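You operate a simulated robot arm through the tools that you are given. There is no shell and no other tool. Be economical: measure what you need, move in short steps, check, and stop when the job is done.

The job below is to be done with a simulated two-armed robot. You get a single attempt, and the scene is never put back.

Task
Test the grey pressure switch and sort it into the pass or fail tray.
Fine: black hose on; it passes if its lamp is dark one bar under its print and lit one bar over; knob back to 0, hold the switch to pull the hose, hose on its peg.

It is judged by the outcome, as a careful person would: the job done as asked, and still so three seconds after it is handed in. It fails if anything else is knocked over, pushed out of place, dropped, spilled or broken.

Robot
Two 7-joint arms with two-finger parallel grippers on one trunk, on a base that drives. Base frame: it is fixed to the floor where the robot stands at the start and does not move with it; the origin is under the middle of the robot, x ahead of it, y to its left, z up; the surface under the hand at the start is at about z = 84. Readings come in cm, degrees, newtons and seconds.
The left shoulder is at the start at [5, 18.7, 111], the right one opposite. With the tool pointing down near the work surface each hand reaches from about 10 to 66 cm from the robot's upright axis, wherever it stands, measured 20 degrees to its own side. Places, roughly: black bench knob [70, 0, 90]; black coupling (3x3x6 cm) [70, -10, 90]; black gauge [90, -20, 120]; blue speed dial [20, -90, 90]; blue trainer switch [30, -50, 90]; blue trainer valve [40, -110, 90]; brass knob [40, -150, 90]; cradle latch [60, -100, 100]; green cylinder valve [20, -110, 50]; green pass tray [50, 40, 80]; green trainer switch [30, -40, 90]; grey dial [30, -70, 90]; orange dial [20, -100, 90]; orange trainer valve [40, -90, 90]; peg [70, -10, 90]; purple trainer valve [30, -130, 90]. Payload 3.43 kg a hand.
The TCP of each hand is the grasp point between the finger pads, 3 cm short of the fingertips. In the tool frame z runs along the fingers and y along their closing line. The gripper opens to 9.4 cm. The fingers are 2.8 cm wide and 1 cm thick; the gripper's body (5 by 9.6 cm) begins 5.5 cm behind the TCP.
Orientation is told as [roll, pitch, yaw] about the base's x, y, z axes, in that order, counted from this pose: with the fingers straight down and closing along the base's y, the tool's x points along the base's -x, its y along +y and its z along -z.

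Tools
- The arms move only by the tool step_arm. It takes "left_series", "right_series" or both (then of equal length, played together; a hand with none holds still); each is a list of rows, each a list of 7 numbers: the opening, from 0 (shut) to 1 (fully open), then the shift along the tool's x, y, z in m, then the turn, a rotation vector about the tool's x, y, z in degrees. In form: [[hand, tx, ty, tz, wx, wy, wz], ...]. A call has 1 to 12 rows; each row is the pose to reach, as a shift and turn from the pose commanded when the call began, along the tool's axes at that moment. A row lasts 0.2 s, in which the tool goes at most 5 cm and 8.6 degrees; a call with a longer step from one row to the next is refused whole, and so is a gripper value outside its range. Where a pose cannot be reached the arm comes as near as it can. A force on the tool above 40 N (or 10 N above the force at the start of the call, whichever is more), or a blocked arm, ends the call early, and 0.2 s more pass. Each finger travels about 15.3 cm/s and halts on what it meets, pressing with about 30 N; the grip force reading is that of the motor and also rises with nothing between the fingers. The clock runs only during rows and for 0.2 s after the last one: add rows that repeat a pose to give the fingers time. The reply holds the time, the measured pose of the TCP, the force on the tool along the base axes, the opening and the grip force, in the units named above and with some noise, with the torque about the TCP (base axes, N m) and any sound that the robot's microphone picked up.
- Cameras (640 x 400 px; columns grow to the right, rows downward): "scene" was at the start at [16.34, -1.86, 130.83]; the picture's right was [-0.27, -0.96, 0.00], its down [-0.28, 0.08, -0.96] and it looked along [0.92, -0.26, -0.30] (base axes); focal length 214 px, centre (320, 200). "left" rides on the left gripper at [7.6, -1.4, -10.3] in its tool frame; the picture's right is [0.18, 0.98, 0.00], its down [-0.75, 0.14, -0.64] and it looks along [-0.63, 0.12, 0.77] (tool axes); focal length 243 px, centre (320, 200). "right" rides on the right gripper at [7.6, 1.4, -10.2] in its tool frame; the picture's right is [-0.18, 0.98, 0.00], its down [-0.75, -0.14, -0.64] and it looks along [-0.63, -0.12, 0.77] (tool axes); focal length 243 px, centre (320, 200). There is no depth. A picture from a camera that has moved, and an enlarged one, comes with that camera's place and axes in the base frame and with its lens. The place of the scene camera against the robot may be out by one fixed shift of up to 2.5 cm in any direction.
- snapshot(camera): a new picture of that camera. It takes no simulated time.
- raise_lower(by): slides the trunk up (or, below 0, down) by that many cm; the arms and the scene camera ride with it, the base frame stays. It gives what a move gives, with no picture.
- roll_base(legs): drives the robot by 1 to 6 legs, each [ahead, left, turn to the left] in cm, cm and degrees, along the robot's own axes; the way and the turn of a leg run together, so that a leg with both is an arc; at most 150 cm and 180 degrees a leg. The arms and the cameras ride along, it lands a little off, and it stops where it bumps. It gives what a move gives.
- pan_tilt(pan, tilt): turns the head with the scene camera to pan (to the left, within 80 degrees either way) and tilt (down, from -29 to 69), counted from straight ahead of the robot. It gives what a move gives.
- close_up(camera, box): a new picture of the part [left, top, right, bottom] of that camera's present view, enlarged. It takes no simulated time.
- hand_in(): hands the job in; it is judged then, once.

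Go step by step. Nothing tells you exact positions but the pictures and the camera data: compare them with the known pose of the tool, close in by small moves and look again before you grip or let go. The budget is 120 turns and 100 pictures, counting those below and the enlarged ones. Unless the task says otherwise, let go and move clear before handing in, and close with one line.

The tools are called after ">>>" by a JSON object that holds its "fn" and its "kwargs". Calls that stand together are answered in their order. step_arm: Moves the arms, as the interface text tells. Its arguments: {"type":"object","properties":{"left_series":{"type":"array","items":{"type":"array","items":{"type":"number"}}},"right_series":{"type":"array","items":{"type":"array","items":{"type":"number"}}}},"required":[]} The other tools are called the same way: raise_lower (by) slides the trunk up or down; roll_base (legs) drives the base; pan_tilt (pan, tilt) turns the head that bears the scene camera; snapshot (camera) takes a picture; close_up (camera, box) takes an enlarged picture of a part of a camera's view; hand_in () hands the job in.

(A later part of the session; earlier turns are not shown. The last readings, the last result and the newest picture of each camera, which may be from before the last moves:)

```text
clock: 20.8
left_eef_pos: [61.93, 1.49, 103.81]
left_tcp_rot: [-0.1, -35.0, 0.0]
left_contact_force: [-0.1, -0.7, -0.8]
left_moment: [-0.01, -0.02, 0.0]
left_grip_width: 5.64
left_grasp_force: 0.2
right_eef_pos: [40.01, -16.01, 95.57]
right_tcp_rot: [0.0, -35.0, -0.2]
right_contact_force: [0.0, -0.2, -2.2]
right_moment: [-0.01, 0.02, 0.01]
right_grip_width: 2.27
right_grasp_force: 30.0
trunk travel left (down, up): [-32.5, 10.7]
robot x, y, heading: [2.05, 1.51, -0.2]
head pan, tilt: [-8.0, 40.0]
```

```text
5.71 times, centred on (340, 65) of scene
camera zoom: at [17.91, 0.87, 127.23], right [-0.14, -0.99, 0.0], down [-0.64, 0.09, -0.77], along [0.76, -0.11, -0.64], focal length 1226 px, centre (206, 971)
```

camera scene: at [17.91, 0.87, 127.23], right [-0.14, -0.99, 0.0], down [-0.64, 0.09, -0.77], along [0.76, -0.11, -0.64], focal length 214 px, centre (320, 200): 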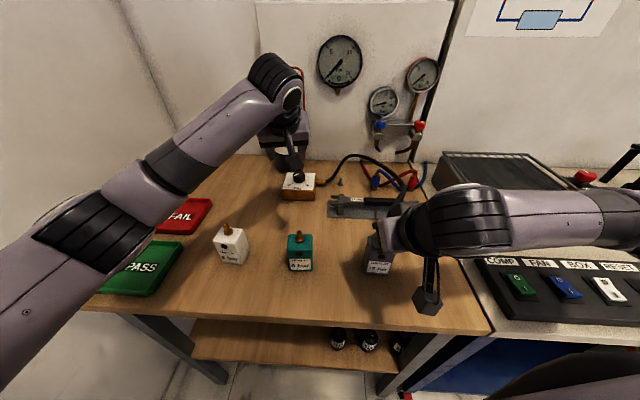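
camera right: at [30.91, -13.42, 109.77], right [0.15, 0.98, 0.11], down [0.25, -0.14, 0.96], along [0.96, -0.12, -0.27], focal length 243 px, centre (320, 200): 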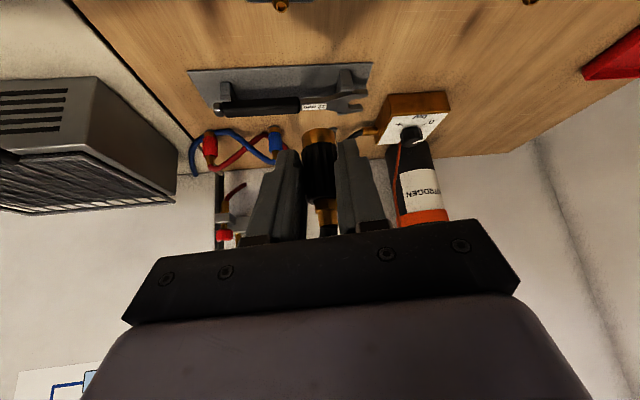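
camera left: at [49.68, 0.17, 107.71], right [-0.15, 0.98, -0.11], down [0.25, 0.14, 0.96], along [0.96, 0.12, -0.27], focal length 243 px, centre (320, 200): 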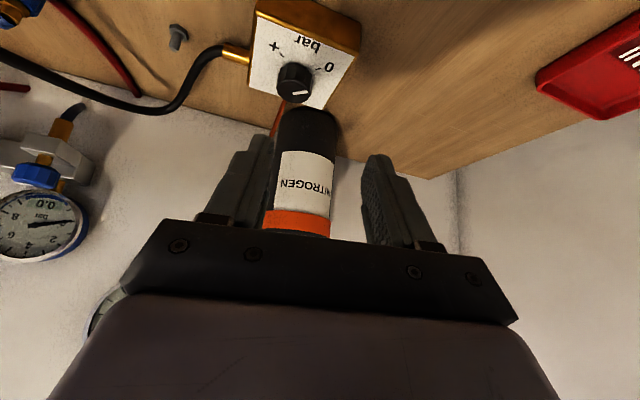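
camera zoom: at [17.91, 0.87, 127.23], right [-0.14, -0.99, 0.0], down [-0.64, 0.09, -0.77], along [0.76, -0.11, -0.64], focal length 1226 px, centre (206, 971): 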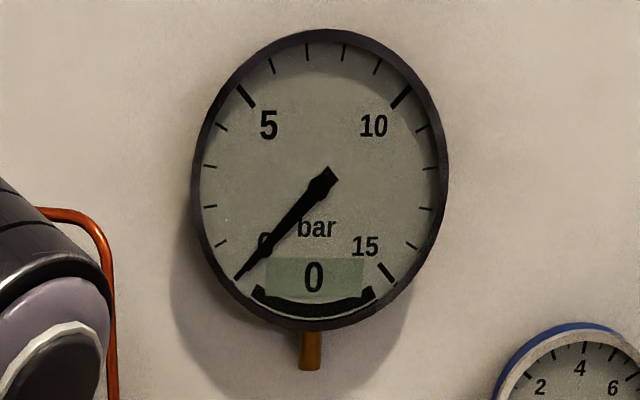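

Gauge (with digital readout) and the dark lamp are both visible. The knob, at about (71,-1,90), points to 0 and turns clockwise toward +. I'll move the left hand closer to it.

>>> {"fn": "step_arm", "kwargs": {"left_series": [[0.6, 0.003, -0.013, 0.0395, 0, 0, 0], [0.6, 0.0057, -0.026, 0.079, 0, 0, 0], [0.6, 0.0057, -0.026, 0.079, 0, 0, 0]]}}

>>> {"fn": "close_up", "kwargs": {"camera": "left", "box": [200, 40, 440, 240]}}

```text
clock: 21.6
left_eef_pos: [65.93, -1.1, 96.92]
left_tcp_rot: [0.0, -35.0, 0.0]
left_contact_force: [-0.7, 0.7, -0.2]
left_moment: [-0.04, -0.02, -0.01]
left_grip_width: 5.63
left_grasp_force: 0.1
right_eef_pos: [39.89, -16.16, 95.61]
right_tcp_rot: [-0.1, -34.9, -0.1]
right_contact_force: [-0.3, -0.3, -4.4]
right_moment: [0.0, 0.06, 0.02]
right_grip_width: 2.27
right_grasp_force: 29.9
trunk travel left (down, up): [-32.5, 10.7]
robot x, y, heading: [2.02, 1.57, -0.1]
head pan, tilt: [-8.0, 40.0]
```

```text
2.00 times, centred on (320, 140) of left
camera zoom: at [53.74, -2.39, 100.89], right [-0.15, 0.98, -0.11], down [0.25, 0.14, 0.96], along [0.96, 0.12, -0.27], focal length 485 px, centre (320, 320)
```

zoom: 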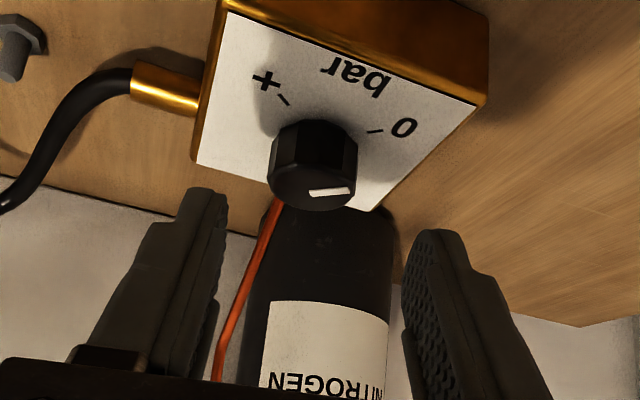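

Knob top centre triangulates to (71.4,-1.1,90.2). I'll yaw the left hand to +55° above it so there's room to turn clockwise.

>>> {"fn": "step_arm", "kwargs": {"left_series": [[0.6, -0.004, -0.0014, 0.006, -4.5, 0, -6.4], [0.6, -0.008, -0.0028, 0.012, -9, 0, -12.9], [0.6, -0.012, -0.0043, 0.0184, -13.5, 0, -19.3], [0.6, -0.016, -0.0057, 0.0246, -18, 0, -25.7], [0.6, -0.02, -0.0071, 0.0307, -22.5, 0, -32.1], [0.6, -0.024, -0.0086, 0.037, -27.1, 0, -38.6], [0.6, -0.0279, -0.01, 0.043, -31.6, 0, -45], [0.6, -0.0279, -0.01, 0.043, -31.6, 0, -45]]}}

>>> {"fn": "close_up", "kwargs": {"camera": "left", "box": [200, 40, 440, 240]}}

>>> {"fn": "snapshot", "kwargs": {"camera": "scene"}}

```text
clock: 23.6
left_eef_pos: [63.92, 6.4, 94.13]
left_tcp_rot: [0.7, -35.1, 54.7]
left_contact_force: [0.5, 0.2, -0.3]
left_moment: [-0.02, -0.01, 0.0]
left_grip_width: 5.62
left_grasp_force: 0.0
left hand out of reach, approached as far as the arm can: row 3, 4, 5, 6, 7, 8
right_eef_pos: [39.98, -16.12, 95.51]
right_tcp_rot: [0.0, -34.9, -0.1]
right_contact_force: [-0.2, -0.2, -2.7]
right_moment: [-0.01, 0.04, 0.0]
right_grip_width: 2.26
right_grasp_force: 30.1
trunk travel left (down, up): [-32.5, 10.7]
robot x, y, heading: [2.18, 1.22, -0.3]
head pan, tilt: [-8.0, 40.0]
stopped in row 8 (left hand): the arm was blocked; the commanded pose is now the measured one
```

```text
2.00 times, centred on (320, 140) of left
camera zoom: at [58.05, -4.29, 98.07], right [-0.89, 0.44, -0.1], down [0.03, 0.28, 0.96], along [0.45, 0.85, -0.26], focal length 485 px, centre (320, 320)
```

zoom: 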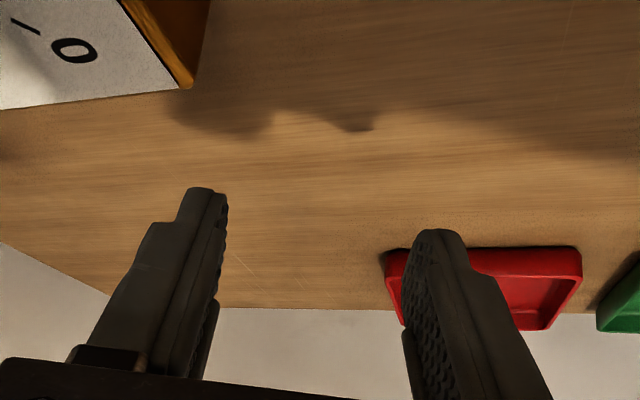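

```text
58 pictures are left
camera scene: at [17.93, 0.88, 127.23], right [-0.14, -0.99, 0.0], down [-0.64, 0.09, -0.77], along [0.76, -0.11, -0.64], focal length 214 px, centre (320, 200)
```

scene: 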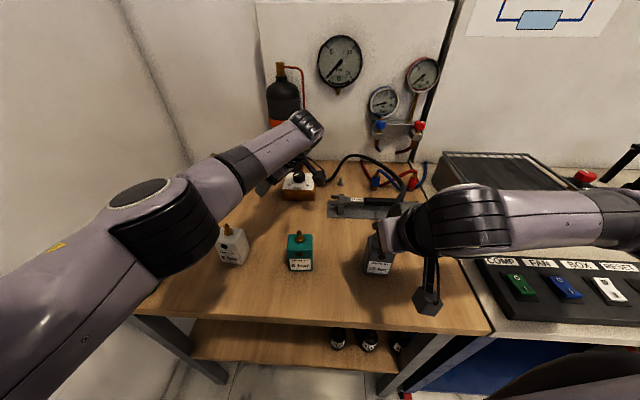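

Yaw +55 is out of reach for the left arm. I'll go back to yaw 0 and turn the knob in shorter strokes from there toward negative yaw.

>>> {"fn": "step_arm", "kwargs": {"left_series": [[0.6, 0.0034, -0.0086, -0.0074, 4.5, 0, 6.4], [0.6, 0.0067, -0.0173, -0.0148, 9, 0, 12.8], [0.6, 0.0101, -0.026, -0.0222, 13.5, 0, 19.2], [0.6, 0.0135, -0.0346, -0.0297, 17.9, 0, 25.6], [0.6, 0.0169, -0.0432, -0.0371, 22.4, 0, 32], [0.6, 0.0202, -0.0519, -0.0445, 26.9, 0, 38.4], [0.6, 0.0236, -0.0605, -0.0519, 31.4, 0, 44.8], [0.6, 0.0236, -0.0605, -0.0519, 31.4, 0, 44.8]]}}

```text
clock: 25.4
left_eef_pos: [66.04, -1.3, 96.7]
left_tcp_rot: [0.5, -34.6, -0.2]
left_contact_force: [-0.2, 0.3, 0.6]
left_moment: [0.0, -0.01, 0.0]
left_grip_width: 5.66
left_grasp_force: 0.0
right_eef_pos: [39.86, -16.12, 95.71]
right_tcp_rot: [0.0, -35.0, -0.1]
right_contact_force: [0.9, -0.5, -3.5]
right_moment: [0.03, 0.1, 0.0]
right_grip_width: 2.29
right_grasp_force: 30.3
trunk travel left (down, up): [-32.5, 10.7]
robot x, y, heading: [2.27, 1.29, -0.2]
head pan, tilt: [-8.0, 40.0]
```

>>> {"fn": "step_arm", "kwargs": {"left_series": [[0.6, 0, 0.001, 0.0167, 0, -2.6, 0], [0.6, 0, 0.002, 0.0335, 0, -5.2, 0], [0.6, 0, 0.002, 0.05, 0, -7.8, 0], [0.6, 0, 0.002, 0.0669, 0, -10.4, 0], [0.6, 0, 0.002, 0.0669, 0, -10.4, 0]]}}

>>> {"fn": "close_up", "kwargs": {"camera": "left", "box": [200, 40, 440, 240]}}

```text
clock: 26.6
left_eef_pos: [69.74, -0.9, 91.31]
left_tcp_rot: [0.7, -45.0, -0.2]
left_contact_force: [0.0, -0.2, 0.3]
left_moment: [0.02, 0.01, 0.0]
left_grip_width: 5.65
left_grasp_force: 0.1
right_eef_pos: [39.85, -16.14, 95.63]
right_tcp_rot: [0.0, -35.1, -0.2]
right_contact_force: [0.1, -0.5, -2.2]
right_moment: [-0.03, 0.02, 0.02]
right_grip_width: 2.28
right_grasp_force: 29.7
trunk travel left (down, up): [-32.5, 10.7]
robot x, y, heading: [2.12, 1.24, 0.1]
head pan, tilt: [-8.0, 40.0]
```

```text
2.00 times, centred on (320, 140) of left
camera zoom: at [56.98, -2.33, 93.06], right [-0.13, 0.98, -0.12], down [0.08, 0.13, 0.99], along [0.99, 0.12, -0.09], focal length 485 px, centre (320, 320)
```

zoom: 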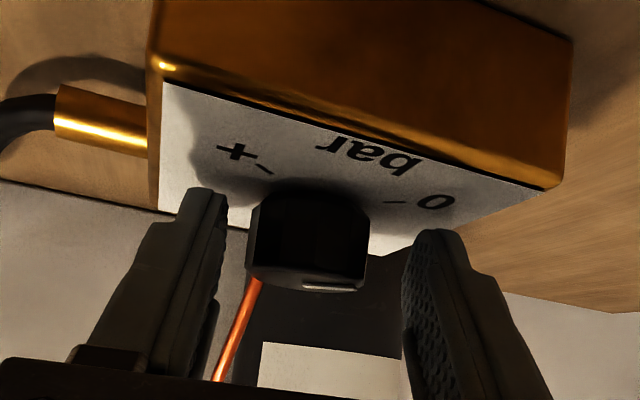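

The knob is between the fingers. I'll close and start turning clockwise 40°, keeping the pivot on the knob axis.

>>> {"fn": "step_arm", "kwargs": {"left_series": [[0, 0, 0, 0, 0, 0, 0], [0, 0, 0, 0, 0, 0, 0], [0, 0, 0, 0, 0, 0, 0]]}}

>>> {"fn": "close_up", "kwargs": {"camera": "left", "box": [200, 40, 440, 240]}}

```text
clock: 27.4
left_eef_pos: [69.71, -1.26, 91.06]
left_tcp_rot: [0.3, -44.9, -0.3]
left_contact_force: [-1.4, -11.7, -5.2]
left_moment: [-1.08, -0.51, -0.26]
left_grip_width: 3.48
left_grasp_force: 44.5
right_eef_pos: [39.99, -16.21, 95.64]
right_tcp_rot: [0.1, -35.0, -0.2]
right_contact_force: [0.7, -0.7, -2.4]
right_moment: [0.01, 0.06, -0.01]
right_grip_width: 2.28
right_grasp_force: 30.1
trunk travel left (down, up): [-32.5, 10.7]
robot x, y, heading: [1.87, 1.74, -0.0]
head pan, tilt: [-8.0, 40.0]
```

```text
2.00 times, centred on (320, 140) of left
camera zoom: at [56.9, -2.59, 93.08], right [-0.13, 0.98, -0.13], down [0.08, 0.14, 0.99], along [0.99, 0.12, -0.1], focal length 485 px, centre (320, 320)
```

zoom: 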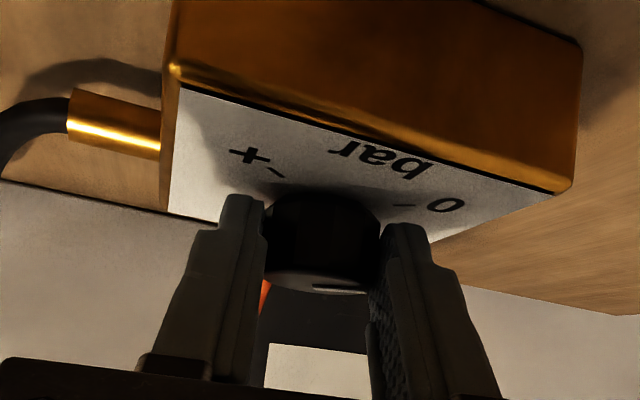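

>>> {"fn": "step_arm", "kwargs": {"left_series": [[0, 0, -0.0013, 0, 5.66, 0, 5.66], [0, -0.0004, 0.0008, 0.0004, 11.3, 0, 11.3], [0, -0.001, 0.0029, 0.001, 17, 0, 17], [0, -0.0017, 0.0048, 0.0017, 22.6, 0, 22.6], [0, -0.0026, 0.0065, 0.0026, 28.3, 0, 28.3], [0, -0.0026, 0.0065, 0.0026, 28.3, 0, 28.3]]}}

>>> {"fn": "snapshot", "kwargs": {"camera": "scene"}}

>>> {"fn": "close_up", "kwargs": {"camera": "scene", "box": [310, 30, 370, 100]}}

```text
clock: 28.8
left_eef_pos: [70.12, -0.01, 91.3]
left_tcp_rot: [0.5, -44.6, -39.9]
left_contact_force: [-1.2, 16.6, 1.8]
left_moment: [0.66, 1.37, 0.22]
left_grip_width: 3.46
left_grasp_force: 45.1
right_eef_pos: [40.06, -15.94, 95.61]
right_tcp_rot: [-0.1, -34.9, 0.1]
right_contact_force: [-0.3, -0.7, -2.8]
right_moment: [0.0, 0.03, -0.01]
right_grip_width: 2.26
right_grasp_force: 29.9
trunk travel left (down, up): [-32.5, 10.7]
robot x, y, heading: [2.03, 1.36, -0.4]
head pan, tilt: [-8.0, 40.0]
```

```text
55 pictures are left
camera scene: at [17.93, 1.02, 127.24], right [-0.14, -0.99, 0.0], down [-0.64, 0.09, -0.77], along [0.76, -0.11, -0.64], focal length 214 px, centre (320, 200)
```

scene: 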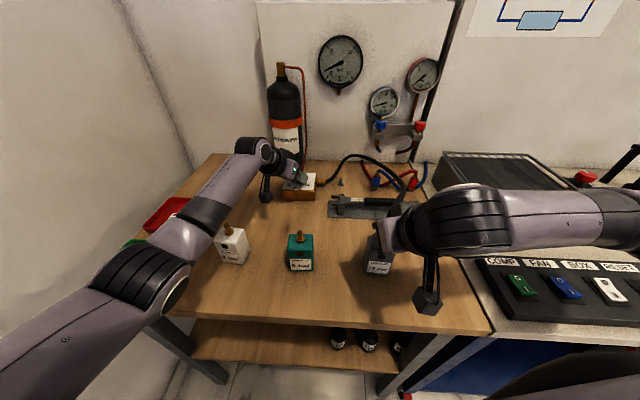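

```text
5.71 times, centred on (340, 65) of scene
camera zoom: at [17.93, 1.02, 127.24], right [-0.14, -0.99, 0.0], down [-0.64, 0.09, -0.77], along [0.76, -0.11, -0.64], focal length 1226 px, centre (206, 971)
```

zoom: 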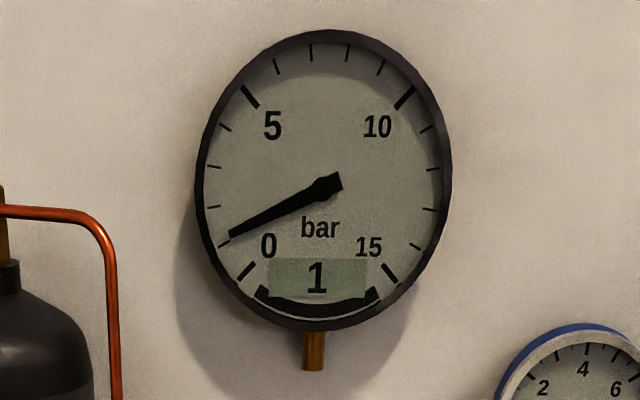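

>>> {"fn": "close_up", "kwargs": {"camera": "left", "box": [200, 40, 440, 240]}}

>>> {"fn": "close_up", "kwargs": {"camera": "scene", "box": [270, 160, 330, 210]}}

```text
2.00 times, centred on (320, 140) of left
camera zoom: at [59.36, 7.05, 93.19], right [0.53, 0.84, -0.12], down [0.15, 0.05, 0.99], along [0.84, -0.54, -0.1], focal length 485 px, centre (320, 320)
```

zoom: 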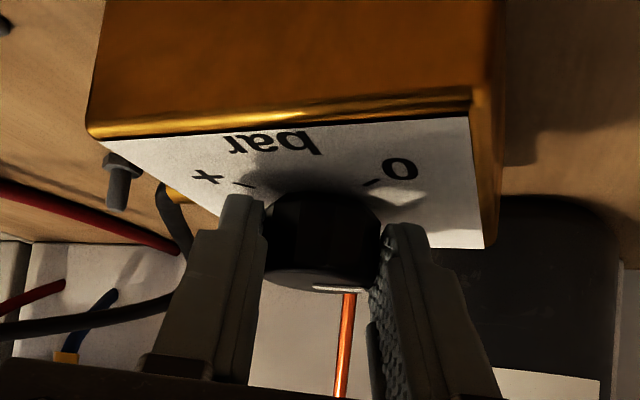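

```text
8.00 times, centred on (300, 185) of scene
camera zoom: at [17.93, 1.02, 127.24], right [-0.14, -0.99, 0.0], down [-0.64, 0.09, -0.77], along [0.76, -0.11, -0.64], focal length 1716 px, centre (480, 320)
```

zoom: 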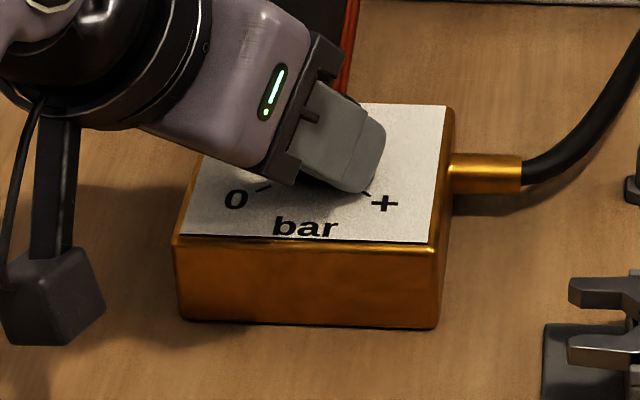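

The pointer stayed fixed relative to the fingers, so the knob did turn. I'll turn a further 24° and let it settle.

>>> {"fn": "step_arm", "kwargs": {"left_series": [[0, 0.0008, 0.0037, -0.0008, 5.66, 0, 5.66], [0, 0.0005, 0.0058, -0.0005, 11.3, 0, 11.3], [0, 0, 0.0079, 0, 17, 0, 17], [0, 0, 0.0079, 0, 17, 0, 17], [0, 0, 0.0079, 0, 17, 0, 17], [0, 0, 0.0079, 0, 17, 0, 17]]}}

>>> {"fn": "close_up", "kwargs": {"camera": "scene", "box": [310, 30, 370, 100]}}

```text
clock: 29.6
left_eef_pos: [70.61, 0.57, 91.27]
left_tcp_rot: [1.4, -45.2, -62.2]
left_contact_force: [25.9, -9.3, -13.7]
left_moment: [-0.95, -0.15, 0.36]
left_grip_width: 3.51
left_grasp_force: 45.1
left hand out of reach, approached as far as the arm can: row 3, 4
right_eef_pos: [40.18, -16.23, 95.37]
right_tcp_rot: [0.1, -34.7, -0.2]
right_contact_force: [-0.3, -0.4, -2.2]
right_moment: [-0.05, 0.05, 0.01]
right_grip_width: 2.29
right_grasp_force: 30.3
trunk travel left (down, up): [-32.5, 10.7]
robot x, y, heading: [1.98, 1.14, -0.0]
head pan, tilt: [-8.0, 40.0]
stopped in row 4 (left hand): the force on the tool passed its limit at 51 N (the readings are from after the stop); the commanded pose is now the measured one
```

```text
5.71 times, centred on (340, 65) of scene
camera zoom: at [18.32, 0.73, 127.14], right [-0.14, -0.99, 0.0], down [-0.64, 0.09, -0.76], along [0.76, -0.11, -0.65], focal length 1226 px, centre (206, 971)
```

zoom: 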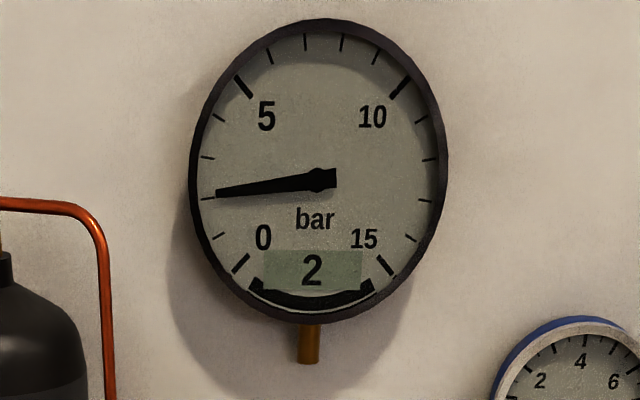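

The gauge reads about 2.2 at 62°, so it needs several strokes. I'll release, swing back to yaw +15 and regrip, checking reach.

>>> {"fn": "step_arm", "kwargs": {"left_series": [[0.55, -0.0015, -0.001, 0.0015, 0, 0, 0], [0.55, -0.0015, -0.001, 0.0015, 0, 0, 0], [0.55, -0.00165, -0.0034, 0.00166, -6.07, 0, -6.03], [0.55, -0.002, -0.0056, 0.002, -12.13, 0, -12.06], [0.55, -0.00265, -0.0077, 0.00266, -18.2, 0, -18.1], [0.55, -0.00345, -0.0098, 0.00346, -24.3, 0, -24.1], [0.55, -0.0045, -0.0116, 0.0045, -30.3, 0, -30.15], [0.55, -0.0057, -0.0132, 0.0057, -36.4, 0, -36.2], [0.55, -0.007, -0.0145, 0.0071, -42.5, 0, -42.2], [0.55, -0.0085, -0.0155, 0.0086, -48.5, 0, -48.2], [0.55, -0.0101, -0.0162, 0.0101, -54.6, 0, -54.3], [0, -0.0101, -0.0162, 0.0101, -54.6, 0, -54.3]]}}

>>> {"fn": "close_up", "kwargs": {"camera": "scene", "box": [310, 30, 370, 100]}}

>>> {"fn": "close_up", "kwargs": {"camera": "left", "box": [200, 40, 440, 240]}}

```text
clock: 31.7
left_eef_pos: [70.95, 0.69, 91.05]
left_tcp_rot: [0.4, -47.4, 0.4]
left_contact_force: [-0.4, -36.0, -1.9]
left_moment: [-0.89, -0.53, -0.28]
left_grip_width: 7.26
left_grasp_force: 18.3
right_eef_pos: [39.82, -16.74, 95.48]
right_tcp_rot: [0.1, -34.7, -0.6]
right_contact_force: [-0.6, 0.5, -1.7]
right_moment: [-0.03, 0.03, -0.01]
right_grip_width: 2.27
right_grasp_force: 29.7
trunk travel left (down, up): [-32.5, 10.7]
robot x, y, heading: [1.96, 1.33, -0.2]
head pan, tilt: [-8.0, 40.0]
stopped in row 10 (left hand): the force on the tool passed its limit at 64 N (the readings are from after the stop); the commanded pose is now the measured one
```

```text
5.71 times, centred on (340, 65) of scene
camera zoom: at [17.97, 0.37, 127.2], right [-0.15, -0.99, 0.0], down [-0.64, 0.1, -0.76], along [0.76, -0.11, -0.64], focal length 1226 px, centre (206, 971)
```

zoom: 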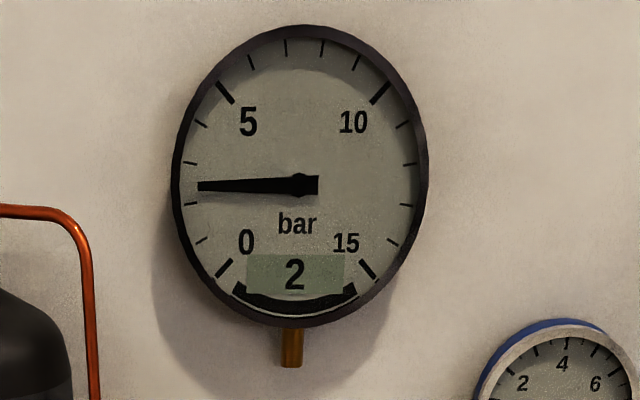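

```text
2.00 times, centred on (320, 140) of left
camera zoom: at [58.1, -0.91, 92.51], right [-0.14, 0.98, -0.13], down [0.04, 0.14, 0.99], along [0.99, 0.13, -0.05], focal length 485 px, centre (320, 320)
```

zoom: 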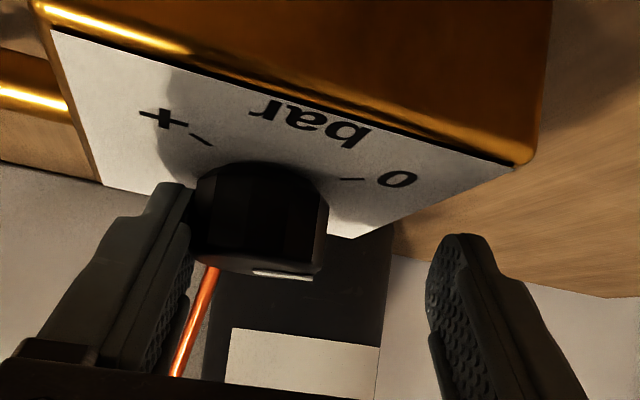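

The left arm's yaw range here is too small and it's pushing the base about. Plan: free both hands, then turn the base to the right so the left shoulder gets closer to the knob and the hand can work near-vertically with a wide wrist range.

>>> {"fn": "step_arm", "kwargs": {"left_series": [[0.85, 0, 0, 0, 0, 0, 0], [0.85, 0, -0.004, 0, 0, 0, 0], [0.85, 0, -0.004, -0.02, 0, 0, 0], [0.85, 0, -0.004, -0.05, 0, 0, 0], [0.85, 0, -0.004, -0.09, 0, 0, 0], [0.85, 0, -0.004, -0.13, 0, 0, 0], [0.85, 0, -0.004, -0.16, 0, 0, 0]], "right_series": [[0.6, 0, 0, 0, 0, 0, 0], [0.6, 0, 0, 0, 0, 0, 0], [0.6, 0, 0, -0.015, 0, 0, 0], [0.6, 0, 0, -0.03, 0, 0, 0], [0.6, 0, 0, -0.06, 0, 0, 0], [0.6, 0, 0, -0.09, 0, 0, 0], [0.6, 0, 0, -0.12, 0, 0, 0]]}}

>>> {"fn": "snapshot", "kwargs": {"camera": "scene"}}

>>> {"fn": "snapshot", "kwargs": {"camera": "right"}}

```text
clock: 33.5
left_eef_pos: [61.59, 5.87, 101.76]
left_tcp_rot: [6.4, -48.3, 1.6]
left_contact_force: [-0.5, 0.0, -1.6]
left_moment: [0.0, 0.0, 0.0]
left_grip_width: 7.98
left_grasp_force: 0.0
right_eef_pos: [34.6, -15.35, 106.75]
right_tcp_rot: [-0.1, -34.8, -0.4]
right_contact_force: [-0.5, 0.5, 0.2]
right_moment: [0.0, 0.01, 0.01]
right_grip_width: 5.66
right_grasp_force: 0.1
right hand out of reach, approached as far as the arm can: row 5, 6, 7
trunk travel left (down, up): [-32.5, 10.7]
robot x, y, heading: [2.13, 1.71, -0.3]
head pan, tilt: [-8.0, 40.0]
stopped in row 7 (left hand): the arm was blocked; the commanded pose is now the measured one
```

```text
48 pictures are left
camera scene: at [17.89, 0.78, 127.23], right [-0.14, -0.99, 0.0], down [-0.64, 0.09, -0.77], along [0.76, -0.11, -0.64], focal length 214 px, centre (320, 200)
```

scene: 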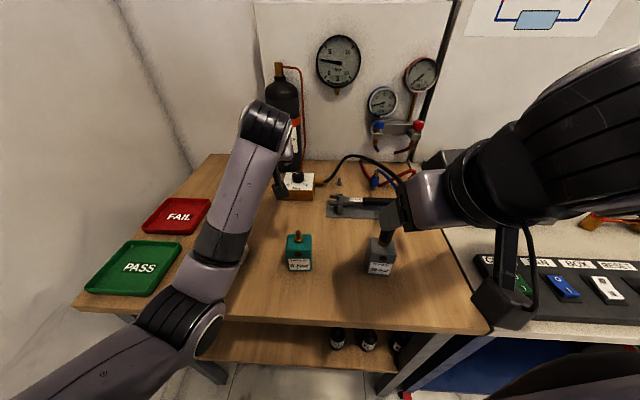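

```text
47 pictures are left
camera right: at [22.43, -13.71, 110.77], right [0.16, 0.98, 0.1], down [0.25, -0.14, 0.96], along [0.95, -0.12, -0.27], focal length 243 px, centre (320, 200)
```

right: 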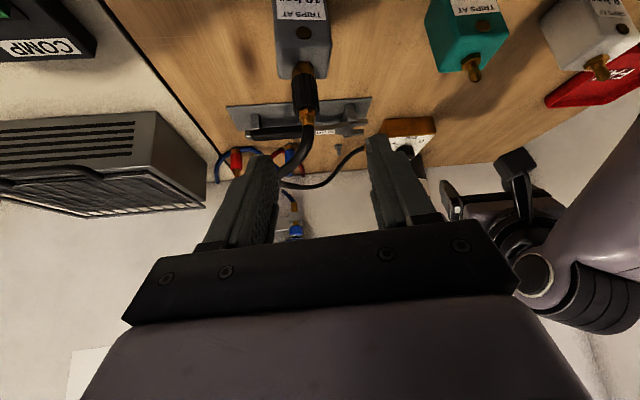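

The hose stays on the switch. The left arm reports blocked with its elbow low near the white switch, so I'll lift it up and upright it, then check.

>>> {"fn": "step_arm", "kwargs": {"left_series": [[0.85, -0.013, 0.008, -0.0276, 0, 6.6, 0], [0.85, -0.026, 0.016, -0.0552, 0, 13.2, 0], [0.85, -0.039, 0.024, -0.0828, 0, 19.8, 0], [0.85, -0.052, 0.032, -0.11, 0, 26.4, 0], [0.85, -0.065, 0.04, -0.138, 0, 33, 0], [0.85, -0.065, 0.04, -0.138, 0, 33, 0]]}}

>>> {"fn": "snapshot", "kwargs": {"camera": "scene"}}

```text
clock: 34.9
left_eef_pos: [60.27, 7.79, 117.3]
left_tcp_rot: [4.2, -14.2, 7.0]
left_contact_force: [-0.1, 0.4, -0.2]
left_moment: [0.01, -0.03, 0.0]
left_grip_width: 8.01
left_grasp_force: 0.0
left hand out of reach, approached as far as the arm can: row 3, 4, 5, 6
right_eef_pos: [34.72, -15.33, 106.67]
right_tcp_rot: [0.0, -34.8, -0.3]
right_contact_force: [-0.4, -1.0, -0.4]
right_moment: [-0.03, -0.01, 0.01]
right_grip_width: 5.64
right_grasp_force: 0.0
trunk travel left (down, up): [-32.5, 10.7]
robot x, y, heading: [2.28, 1.13, -0.2]
head pan, tilt: [-8.0, 40.0]
```

```text
46 pictures are left
camera scene: at [17.87, 0.76, 127.23], right [-0.14, -0.99, 0.0], down [-0.64, 0.09, -0.77], along [0.76, -0.11, -0.64], focal length 214 px, centre (320, 200)
```

scene: 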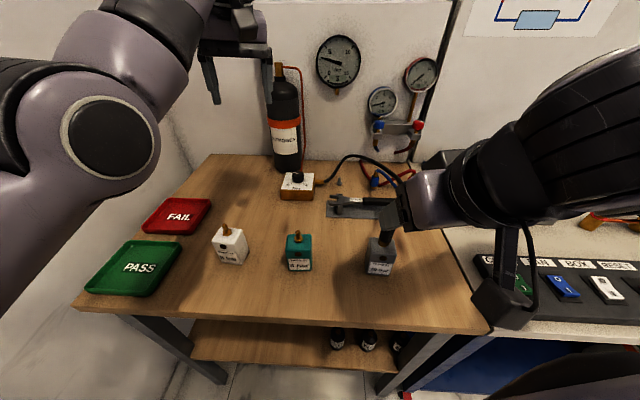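

The white switch is where it was; all clear. Now I'll turn the base 35° to the right.

>>> {"fn": "roll_base", "kwargs": {"legs": [[0, 0, -35]]}}

>>> {"fn": "pan_tilt", "kwargs": {"pan": 27, "tilt": 35}}

>>> {"fn": "snapshot", "kwargs": {"camera": "scene"}}

```text
clock: 37.0
left_eef_pos: [53.45, -26.84, 117.95]
left_tcp_rot: [3.7, -15.0, -27.9]
left_contact_force: [0.6, 0.2, 0.4]
left_moment: [0.0, 0.03, -0.02]
left_grip_width: 7.99
left_grasp_force: 0.0
right_eef_pos: [19.06, -30.95, 106.74]
right_tcp_rot: [0.1, -34.8, -35.4]
right_contact_force: [-0.6, 0.9, 0.3]
right_moment: [-0.02, -0.02, -0.01]
right_grip_width: 5.62
right_grasp_force: 0.0
trunk travel left (down, up): [-32.5, 10.7]
robot x, y, heading: [2.29, 1.11, -35.2]
head pan, tilt: [-8.0, 40.0]
```

```text
clock: 38.0
left_eef_pos: [53.78, -26.7, 118.01]
left_tcp_rot: [3.6, -14.9, -27.7]
left_contact_force: [0.5, -0.3, 1.1]
left_moment: [0.0, 0.0, -0.02]
left_grip_width: 7.99
left_grasp_force: 0.1
right_eef_pos: [19.29, -31.06, 106.63]
right_tcp_rot: [-0.1, -34.8, -35.3]
right_contact_force: [0.5, -0.2, 0.3]
right_moment: [0.0, 0.02, -0.01]
right_grip_width: 5.62
right_grasp_force: 0.1
trunk travel left (down, up): [-32.5, 10.7]
robot x, y, heading: [1.98, 1.66, -35.5]
head pan, tilt: [27.0, 35.0]
```

```text
45 pictures are left
camera scene: at [17.09, -2.65, 127.99], right [-0.15, -0.99, 0.0], down [-0.57, 0.08, -0.82], along [0.81, -0.12, -0.57], focal length 214 px, centre (320, 200)
```

scene: 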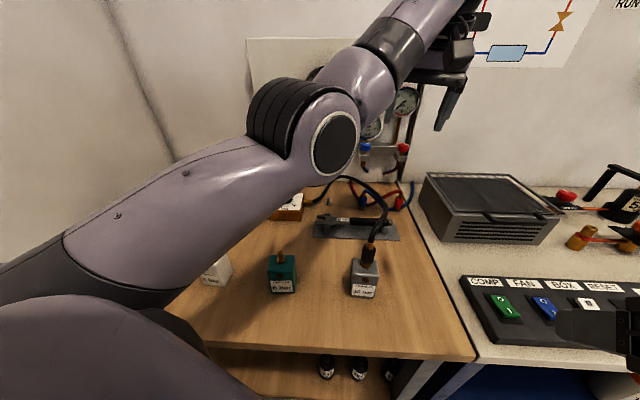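

The base turn worked and nothing was disturbed. Now I'll bring the left hand above the knob with the tool vertical.

>>> {"fn": "step_arm", "kwargs": {"left_series": [[0.6, -0.0012, 0.0376, 0.0156, 0.45, 1.9, 0], [0.6, -0.0024, 0.0752, 0.0313, 0.9, 3.8, 0], [0.6, -0.0036, 0.1129, 0.0469, 1.35, 5.6, 0], [0.6, -0.0048, 0.1505, 0.0625, 1.8, 7.5, 0], [0.6, -0.006, 0.188, 0.078, 2.25, 9.4, 0], [0.6, -0.007, 0.2258, 0.0938, 2.7, 11.3, 0], [0.6, -0.008, 0.2634, 0.109, 3.15, 13.1, 0], [0.6, -0.0095, 0.301, 0.125, 3.6, 15, 0], [0.6, -0.0095, 0.301, 0.125, 3.6, 15, 0]]}}

>>> {"fn": "snapshot", "kwargs": {"camera": "scene"}}

```text
clock: 40.0
left_eef_pos: [71.18, -1.33, 108.25]
left_tcp_rot: [-0.1, 0.1, -27.4]
left_contact_force: [0.3, 1.0, -0.6]
left_moment: [0.01, -0.05, 0.02]
left_grip_width: 5.67
left_grasp_force: 0.1
left hand out of reach, approached as far as the arm can: row 1, 2, 3, 4
right_eef_pos: [19.18, -31.01, 106.69]
right_tcp_rot: [0.0, -34.8, -35.5]
right_contact_force: [0.6, -0.7, 1.0]
right_moment: [0.03, 0.0, 0.01]
right_grip_width: 5.65
right_grasp_force: 0.1
trunk travel left (down, up): [-32.5, 10.7]
robot x, y, heading: [1.82, 1.35, -35.3]
head pan, tilt: [27.0, 35.0]
```

```text
44 pictures are left
camera scene: at [17.07, -2.67, 127.99], right [-0.15, -0.99, 0.0], down [-0.57, 0.08, -0.82], along [0.81, -0.12, -0.57], focal length 214 px, centre (320, 200)
```

scene: 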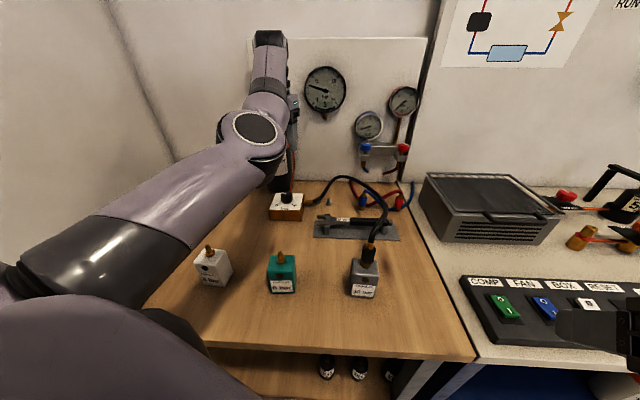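

Exactly above the knob, with gauge and lamp in view. I'll rotate the hand to a large positive yaw.

>>> {"fn": "step_arm", "kwargs": {"left_series": [[0.6, 0, 0, 0, 0, 0, -8.5], [0.6, 0, 0, 0, 0, 0, -17], [0.6, 0, 0, 0, 0, 0, -25.5], [0.6, 0, 0, 0, 0, 0, -34], [0.6, 0, 0, 0, 0, 0, -42.5], [0.6, 0, 0, 0, 0, 0, -51], [0.6, 0, 0, 0, 0, 0, -59.5], [0.6, 0, 0, 0, 0, 0, -68], [0.6, 0, 0, 0, 0, 0, -76.5], [0.6, 0, 0, 0, 0, 0, -85], [0.6, 0, 0, 0, 0, 0, -93.5], [0.6, 0, 0, 0, 0, 0, -102]]}}

>>> {"fn": "snapshot", "kwargs": {"camera": "left"}}

```text
clock: 42.6
left_eef_pos: [71.06, -1.22, 108.02]
left_tcp_rot: [0.0, 0.1, 74.8]
left_contact_force: [0.0, 0.5, -0.2]
left_moment: [-0.02, -0.03, -0.01]
left_grip_width: 5.63
left_grasp_force: 0.0
right_eef_pos: [19.14, -31.0, 106.65]
right_tcp_rot: [-0.2, -34.9, -35.4]
right_contact_force: [0.1, -0.4, -0.6]
right_moment: [-0.01, -0.04, 0.0]
right_grip_width: 5.63
right_grasp_force: 0.0
trunk travel left (down, up): [-32.5, 10.7]
robot x, y, heading: [2.51, 1.42, -35.2]
head pan, tilt: [27.0, 35.0]
```

```text
43 pictures are left
camera left: at [70.28, -8.85, 118.38], right [-1.0, 0.08, 0.0], down [0.06, 0.76, 0.64], along [0.05, 0.64, -0.77], focal length 243 px, centre (320, 200)
```

left: 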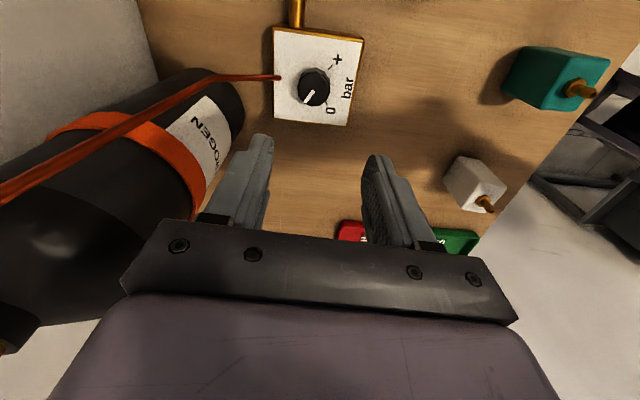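

The knob is centred at (71.4,-1.2). I'll descend with a narrower opening, keeping clear of the red gas pipe behind the box.

>>> {"fn": "step_arm", "kwargs": {"left_series": [[0.5, -0.001, -0.003, 0.04, 0, 0, 0], [0.5, -0.001, -0.003, 0.08, 0, 0, 0], [0.5, -0.001, -0.003, 0.11, 0, 0, 0], [0.5, -0.001, -0.003, 0.13, 0, 0, 0], [0.5, -0.001, -0.003, 0.13, 0, 0, 0]]}}

>>> {"fn": "snapshot", "kwargs": {"camera": "left"}}

>>> {"fn": "close_up", "kwargs": {"camera": "scene", "box": [250, 150, 350, 230]}}

```text
clock: 43.8
left_eef_pos: [71.5, -1.28, 95.06]
left_tcp_rot: [0.0, 0.0, 74.6]
left_contact_force: [-0.2, -0.3, -0.1]
left_moment: [-0.02, -0.04, -0.03]
left_grip_width: 4.69
left_grasp_force: 0.0
right_eef_pos: [19.15, -31.02, 106.72]
right_tcp_rot: [0.0, -34.9, -35.4]
right_contact_force: [-0.5, -0.6, 0.0]
right_moment: [0.01, 0.0, 0.0]
right_grip_width: 5.61
right_grasp_force: 0.0
trunk travel left (down, up): [-32.5, 10.7]
robot x, y, heading: [2.33, 1.28, -35.3]
head pan, tilt: [27.0, 35.0]
```

```text
42 pictures are left
camera left: at [70.75, -8.98, 105.35], right [-1.0, 0.08, 0.0], down [0.06, 0.76, 0.64], along [0.05, 0.64, -0.77], focal length 243 px, centre (320, 200)
```

left: 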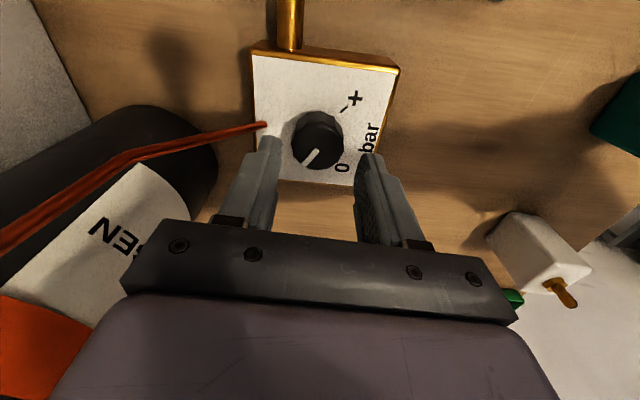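

```text
5.00 times, centred on (300, 190) of scene
camera zoom: at [17.09, -2.65, 127.99], right [-0.15, -0.99, 0.0], down [-0.57, 0.08, -0.82], along [0.81, -0.12, -0.57], focal length 1072 px, centre (420, 250)
```

zoom: 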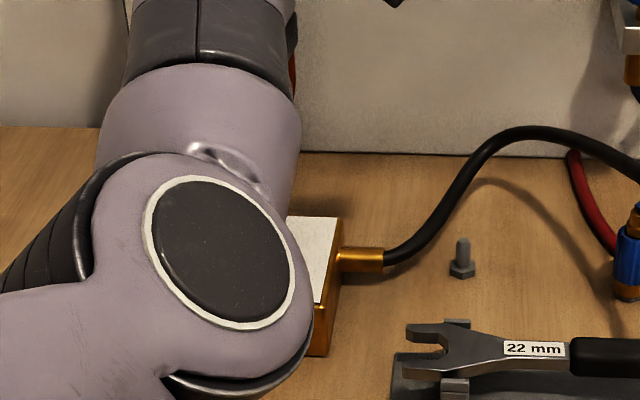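

The gas pipe enters the box close to the +x finger, so I'll back the yaw off to 50°, then descend and grip.

>>> {"fn": "step_arm", "kwargs": {"left_series": [[0.47, 0, 0, 0, 0, 0, 8.3], [0.47, 0, 0, 0, 0, 0, 16.6], [0.47, 0, 0, 0, 0, 0, 24.8], [0.47, 0, 0, 0.012, 0, 0, 24.8], [0.47, 0, 0, 0.024, 0, 0, 24.8], [0.47, 0, 0, 0.032, 0, 0, 24.8], [0.47, 0, 0, 0.032, 0, 0, 24.8], [0, 0, 0, 0.032, 0, 0, 24.8], [0, 0, 0, 0.032, 0, 0, 24.8]]}}

```text
clock: 45.8
left_eef_pos: [71.47, -1.5, 91.94]
left_tcp_rot: [-0.1, 0.0, 49.7]
left_contact_force: [14.9, -10.7, 0.3]
left_moment: [-0.18, -0.41, -0.03]
left_grip_width: 3.54
left_grasp_force: 44.7
right_eef_pos: [19.24, -31.14, 106.5]
right_tcp_rot: [-0.2, -34.7, -35.5]
right_contact_force: [0.8, -0.2, -0.6]
right_moment: [0.03, 0.0, 0.0]
right_grip_width: 5.65
right_grasp_force: 0.1
trunk travel left (down, up): [-32.5, 10.7]
robot x, y, heading: [2.5, 1.17, -35.5]
head pan, tilt: [27.0, 35.0]
```

Gripped. Turning clockwise 92°, with a small centring correction.

>>> {"fn": "step_arm", "kwargs": {"left_series": [[0, 0, -0.003, 0, 0, 0, 8.4], [0, 0, -0.003, 0, 0, 0, 16.8], [0, 0, -0.003, 0, 0, 0, 25.2], [0, 0, -0.003, 0, 0, 0, 33.6], [0, 0, -0.003, 0, 0, 0, 42], [0, 0, -0.003, 0, 0, 0, 50.4], [0, 0, -0.003, 0, 0, 0, 58.8], [0, 0, -0.003, 0, 0, 0, 67.2], [0, 0, -0.003, 0, 0, 0, 75.6], [0, 0, -0.003, 0, 0, 0, 84], [0, 0, -0.003, 0, 0, 0, 92], [0, 0, -0.003, 0, 0, 0, 92]]}}

>>> {"fn": "snapshot", "kwargs": {"camera": "scene"}}

>>> {"fn": "close_up", "kwargs": {"camera": "scene", "box": [295, 55, 355, 125]}}

```text
clock: 48.4
left_eef_pos: [71.57, -1.11, 91.87]
left_tcp_rot: [0.0, 0.3, -42.2]
left_contact_force: [-14.5, 17.6, -6.8]
left_moment: [0.54, -0.56, 0.04]
left_grip_width: 3.57
left_grasp_force: 45.4
right_eef_pos: [19.14, -30.8, 106.73]
right_tcp_rot: [-0.1, -34.8, -35.4]
right_contact_force: [0.9, -0.2, 0.5]
right_moment: [0.0, 0.03, -0.01]
right_grip_width: 5.62
right_grasp_force: 0.0
trunk travel left (down, up): [-32.5, 10.7]
robot x, y, heading: [1.9, 1.17, -35.2]
head pan, tilt: [27.0, 35.0]
```

```text
40 pictures are left
camera scene: at [17.01, -2.47, 128.0], right [-0.15, -0.99, 0.0], down [-0.57, 0.08, -0.82], along [0.81, -0.12, -0.57], focal length 214 px, centre (320, 200)
```

scene: 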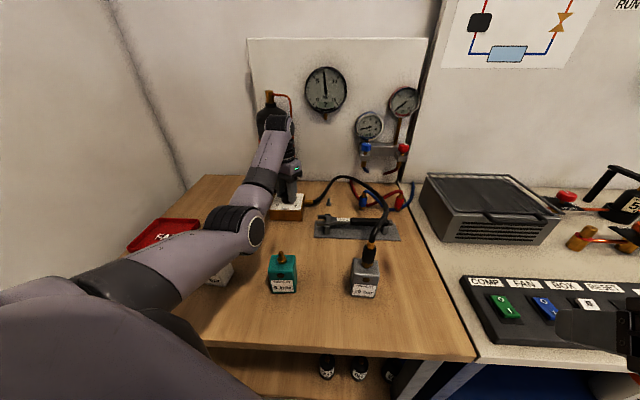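

```text
5.71 times, centred on (325, 90) of scene
camera zoom: at [17.01, -2.47, 128.0], right [-0.15, -0.99, 0.0], down [-0.57, 0.08, -0.82], along [0.81, -0.12, -0.57], focal length 1226 px, centre (291, 829)
```

zoom: 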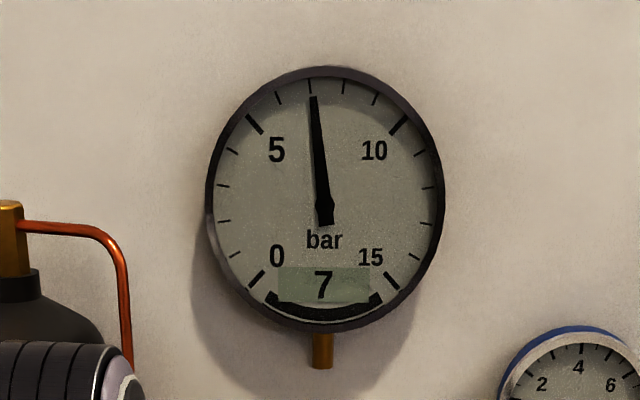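

The gauge reads 7. I'll turn 38° more toward 9 bar.

>>> {"fn": "step_arm", "kwargs": {"left_series": [[0, 0.0015, 0, 0, 0, 0, 7.6], [0, 0.003, 0, 0, 0, 0, 15.2], [0, 0.003, 0, 0, 0, 0, 22.8], [0, 0.003, 0, 0, 0, 0, 30.4], [0, 0.003, 0, 0, 0, 0, 38], [0, 0.003, 0, 0, 0, 0, 38], [0, 0.003, 0, 0, 0, 0, 38], [0, 0.003, 0, 0, 0, 0, 38]]}}

>>> {"fn": "close_up", "kwargs": {"camera": "scene", "box": [295, 55, 355, 125]}}

>>> {"fn": "close_up", "kwargs": {"camera": "scene", "box": [330, 220, 410, 310]}}

```text
clock: 50.2
left_eef_pos: [71.59, -1.01, 91.89]
left_tcp_rot: [0.2, -0.1, -80.1]
left_contact_force: [20.4, 11.2, 2.9]
left_moment: [-0.38, -0.25, 0.07]
left_grip_width: 3.55
left_grasp_force: 44.8
right_eef_pos: [19.4, -30.98, 106.56]
right_tcp_rot: [-0.2, -34.8, -35.3]
right_contact_force: [-0.9, -0.5, 0.3]
right_moment: [0.02, 0.0, 0.0]
right_grip_width: 5.63
right_grasp_force: 0.0
trunk travel left (down, up): [-32.5, 10.7]
robot x, y, heading: [1.99, 1.33, -35.3]
head pan, tilt: [27.0, 35.0]
```

```text
5.71 times, centred on (325, 90) of scene
camera zoom: at [17.28, -2.53, 127.98], right [-0.15, -0.99, 0.0], down [-0.57, 0.08, -0.82], along [0.81, -0.12, -0.57], focal length 1226 px, centre (291, 829)
```

zoom: 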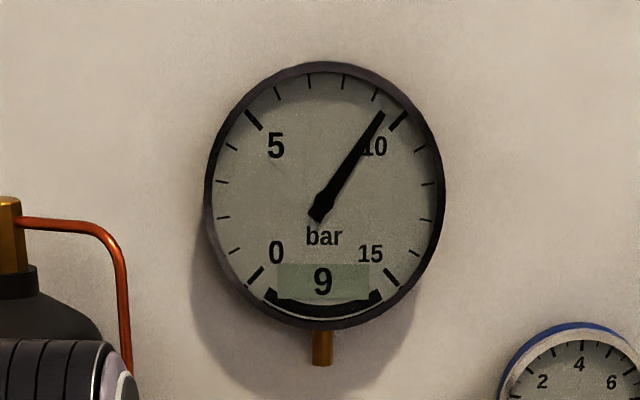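

```text
4.44 times, centred on (370, 265) of scene
camera zoom: at [17.28, -2.53, 127.98], right [-0.15, -0.99, 0.0], down [-0.57, 0.08, -0.82], along [0.81, -0.12, -0.57], focal length 953 px, centre (98, -89)
```

zoom: 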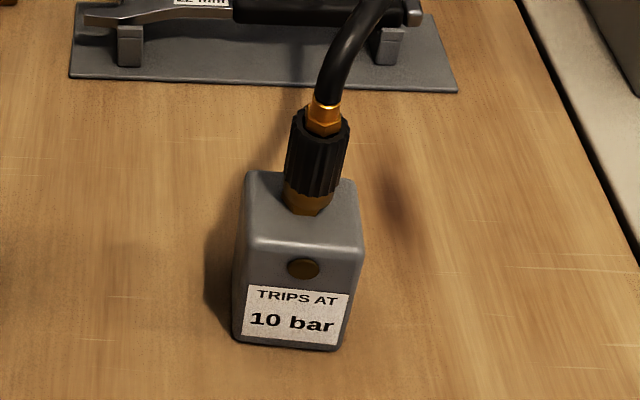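

At a displayed 9 (needle ≈9.3) the lamp is dark. I'll regrip 40° back and turn up to 11 bar.

>>> {"fn": "step_arm", "kwargs": {"left_series": [[0.42, 0, 0, 0, 0, 0, 0], [0.42, 0, 0, 0, 0, 0, 0], [0.42, 0, 0, 0, 0, 0, -8], [0.42, 0, 0, 0, 0, 0, -16], [0.42, 0, 0, 0, 0, 0, -24], [0.42, 0, 0, 0, 0, 0, -32], [0.42, 0, 0, 0, 0, 0, -40], [0, 0, 0, 0, 0, 0, -40], [0, 0, 0, 0, 0, 0, -40]]}}

>>> {"fn": "step_arm", "kwargs": {"left_series": [[0, 0, 0, 0, 0, 0, 7], [0, 0, 0, 0, 0, 0, 14], [0, 0, 0, 0, 0, 0, 21], [0, 0, 0, 0, 0, 0, 28], [0, 0, 0, 0, 0, 0, 35], [0, 0, 0, 0, 0, 0, 35], [0, 0, 0, 0, 0, 0, 35], [0, 0, 0, 0, 0, 0, 35]]}}

>>> {"fn": "close_up", "kwargs": {"camera": "scene", "box": [295, 55, 355, 125]}}

>>> {"fn": "close_up", "kwargs": {"camera": "scene", "box": [330, 220, 410, 310]}}

```text
clock: 52.2
left_eef_pos: [71.54, -1.08, 91.81]
left_tcp_rot: [0.0, 0.0, -40.1]
left_contact_force: [8.5, 6.0, 1.5]
left_moment: [-0.05, 0.11, 0.04]
left_grip_width: 3.53
left_grasp_force: 45.1
right_eef_pos: [19.28, -31.01, 106.59]
right_tcp_rot: [-0.1, -34.8, -35.4]
right_contact_force: [-0.9, 0.6, 0.1]
right_moment: [-0.01, -0.01, -0.01]
right_grip_width: 5.64
right_grasp_force: 0.2
trunk travel left (down, up): [-32.5, 10.7]
robot x, y, heading: [2.41, 1.37, -35.5]
head pan, tilt: [27.0, 35.0]
```

```text
clock: 54.0
left_eef_pos: [71.65, -1.07, 91.88]
left_tcp_rot: [0.1, 0.0, -75.0]
left_contact_force: [20.8, 12.7, 4.9]
left_moment: [0.11, -0.09, 0.04]
left_grip_width: 3.57
left_grasp_force: 45.6
right_eef_pos: [19.36, -30.93, 106.6]
right_tcp_rot: [-0.2, -34.7, -35.3]
right_contact_force: [0.3, -0.1, -0.6]
right_moment: [0.01, -0.01, 0.0]
right_grip_width: 5.65
right_grasp_force: 0.1
trunk travel left (down, up): [-32.5, 10.7]
robot x, y, heading: [2.03, 1.82, -35.2]
head pan, tilt: [27.0, 35.0]
```

```text
5.71 times, centred on (325, 90) of scene
camera zoom: at [17.24, -2.52, 127.98], right [-0.15, -0.99, 0.0], down [-0.57, 0.08, -0.82], along [0.81, -0.12, -0.57], focal length 1226 px, centre (291, 829)
```

zoom: 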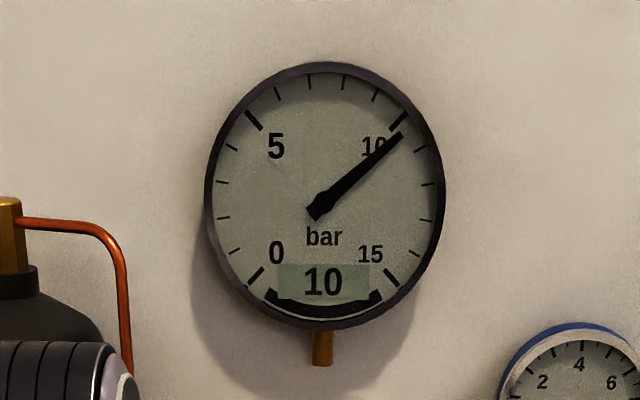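

```text
4.44 times, centred on (370, 265) of scene
camera zoom: at [17.24, -2.52, 127.98], right [-0.15, -0.99, 0.0], down [-0.57, 0.08, -0.82], along [0.81, -0.12, -0.57], focal length 953 px, centre (98, -89)
```

zoom: 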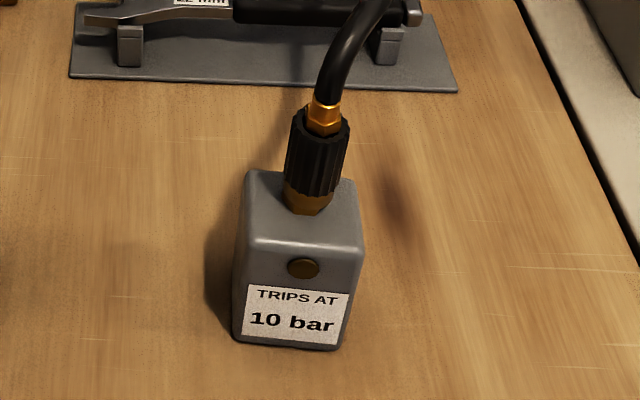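

Reading 10.3, lamp still dark. Another regrip and about 25° more to reach 11.

>>> {"fn": "step_arm", "kwargs": {"left_series": [[0.42, 0, 0, 0, 0, 0, 0], [0.42, 0, 0, 0, 0, 0, 0], [0.42, 0, 0, 0, 0, 0, -8], [0.42, 0, 0, 0, 0, 0, -16], [0.42, 0, 0, 0, 0, 0, -24], [0.42, 0, 0, 0, 0, 0, -32], [0.42, 0, 0, 0, 0, 0, -40], [0, 0, 0, 0, 0, 0, -40], [0, 0, 0, 0, 0, 0, -40]]}}

>>> {"fn": "step_arm", "kwargs": {"left_series": [[0, 0, 0, 0, 0, 0, 7], [0, 0, 0, 0, 0, 0, 14], [0, 0, 0, 0, 0, 0, 21], [0, 0, 0, 0, 0, 0, 25], [0, 0, 0, 0, 0, 0, 25], [0, 0, 0, 0, 0, 0, 25], [0, 0, 0, 0, 0, 0, 25]]}}

>>> {"fn": "close_up", "kwargs": {"camera": "scene", "box": [295, 55, 355, 125]}}

```text
clock: 56.0
left_eef_pos: [71.55, -1.06, 91.96]
left_tcp_rot: [0.0, 0.0, -35.0]
left_contact_force: [5.9, 7.2, -1.2]
left_moment: [0.09, 0.03, 0.0]
left_grip_width: 3.55
left_grasp_force: 45.3
right_eef_pos: [19.21, -30.94, 106.72]
right_tcp_rot: [-0.1, -34.8, -35.4]
right_contact_force: [-0.8, -0.4, 0.6]
right_moment: [-0.01, 0.02, 0.01]
right_grip_width: 5.62
right_grasp_force: 0.1
trunk travel left (down, up): [-32.5, 10.7]
robot x, y, heading: [1.94, 1.26, -35.1]
head pan, tilt: [27.0, 35.0]
```

```text
clock: 57.6
left_eef_pos: [71.51, -1.0, 91.76]
left_tcp_rot: [0.2, -0.1, -60.0]
left_contact_force: [17.8, 12.9, 9.4]
left_moment: [0.38, -0.09, 0.07]
left_grip_width: 3.56
left_grasp_force: 45.1
right_eef_pos: [19.19, -30.84, 106.76]
right_tcp_rot: [-0.3, -34.7, -35.4]
right_contact_force: [-0.3, -0.3, 0.0]
right_moment: [-0.01, -0.03, 0.02]
right_grip_width: 5.63
right_grasp_force: 0.0
trunk travel left (down, up): [-32.5, 10.7]
robot x, y, heading: [2.15, 1.53, -35.5]
head pan, tilt: [27.0, 35.0]
```

```text
5.71 times, centred on (325, 90) of scene
camera zoom: at [17.18, -2.52, 127.99], right [-0.15, -0.99, 0.0], down [-0.57, 0.08, -0.82], along [0.81, -0.12, -0.57], focal length 1226 px, centre (291, 829)
```

zoom: 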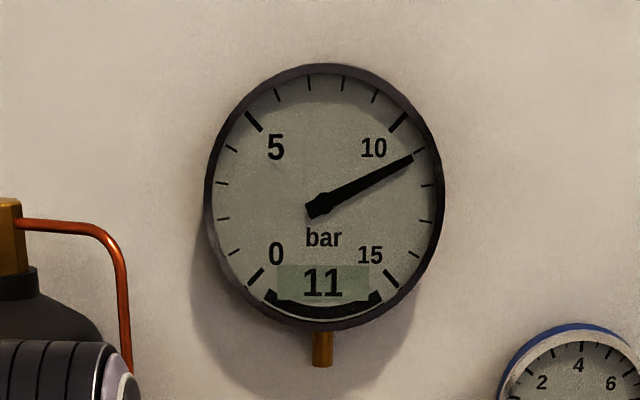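

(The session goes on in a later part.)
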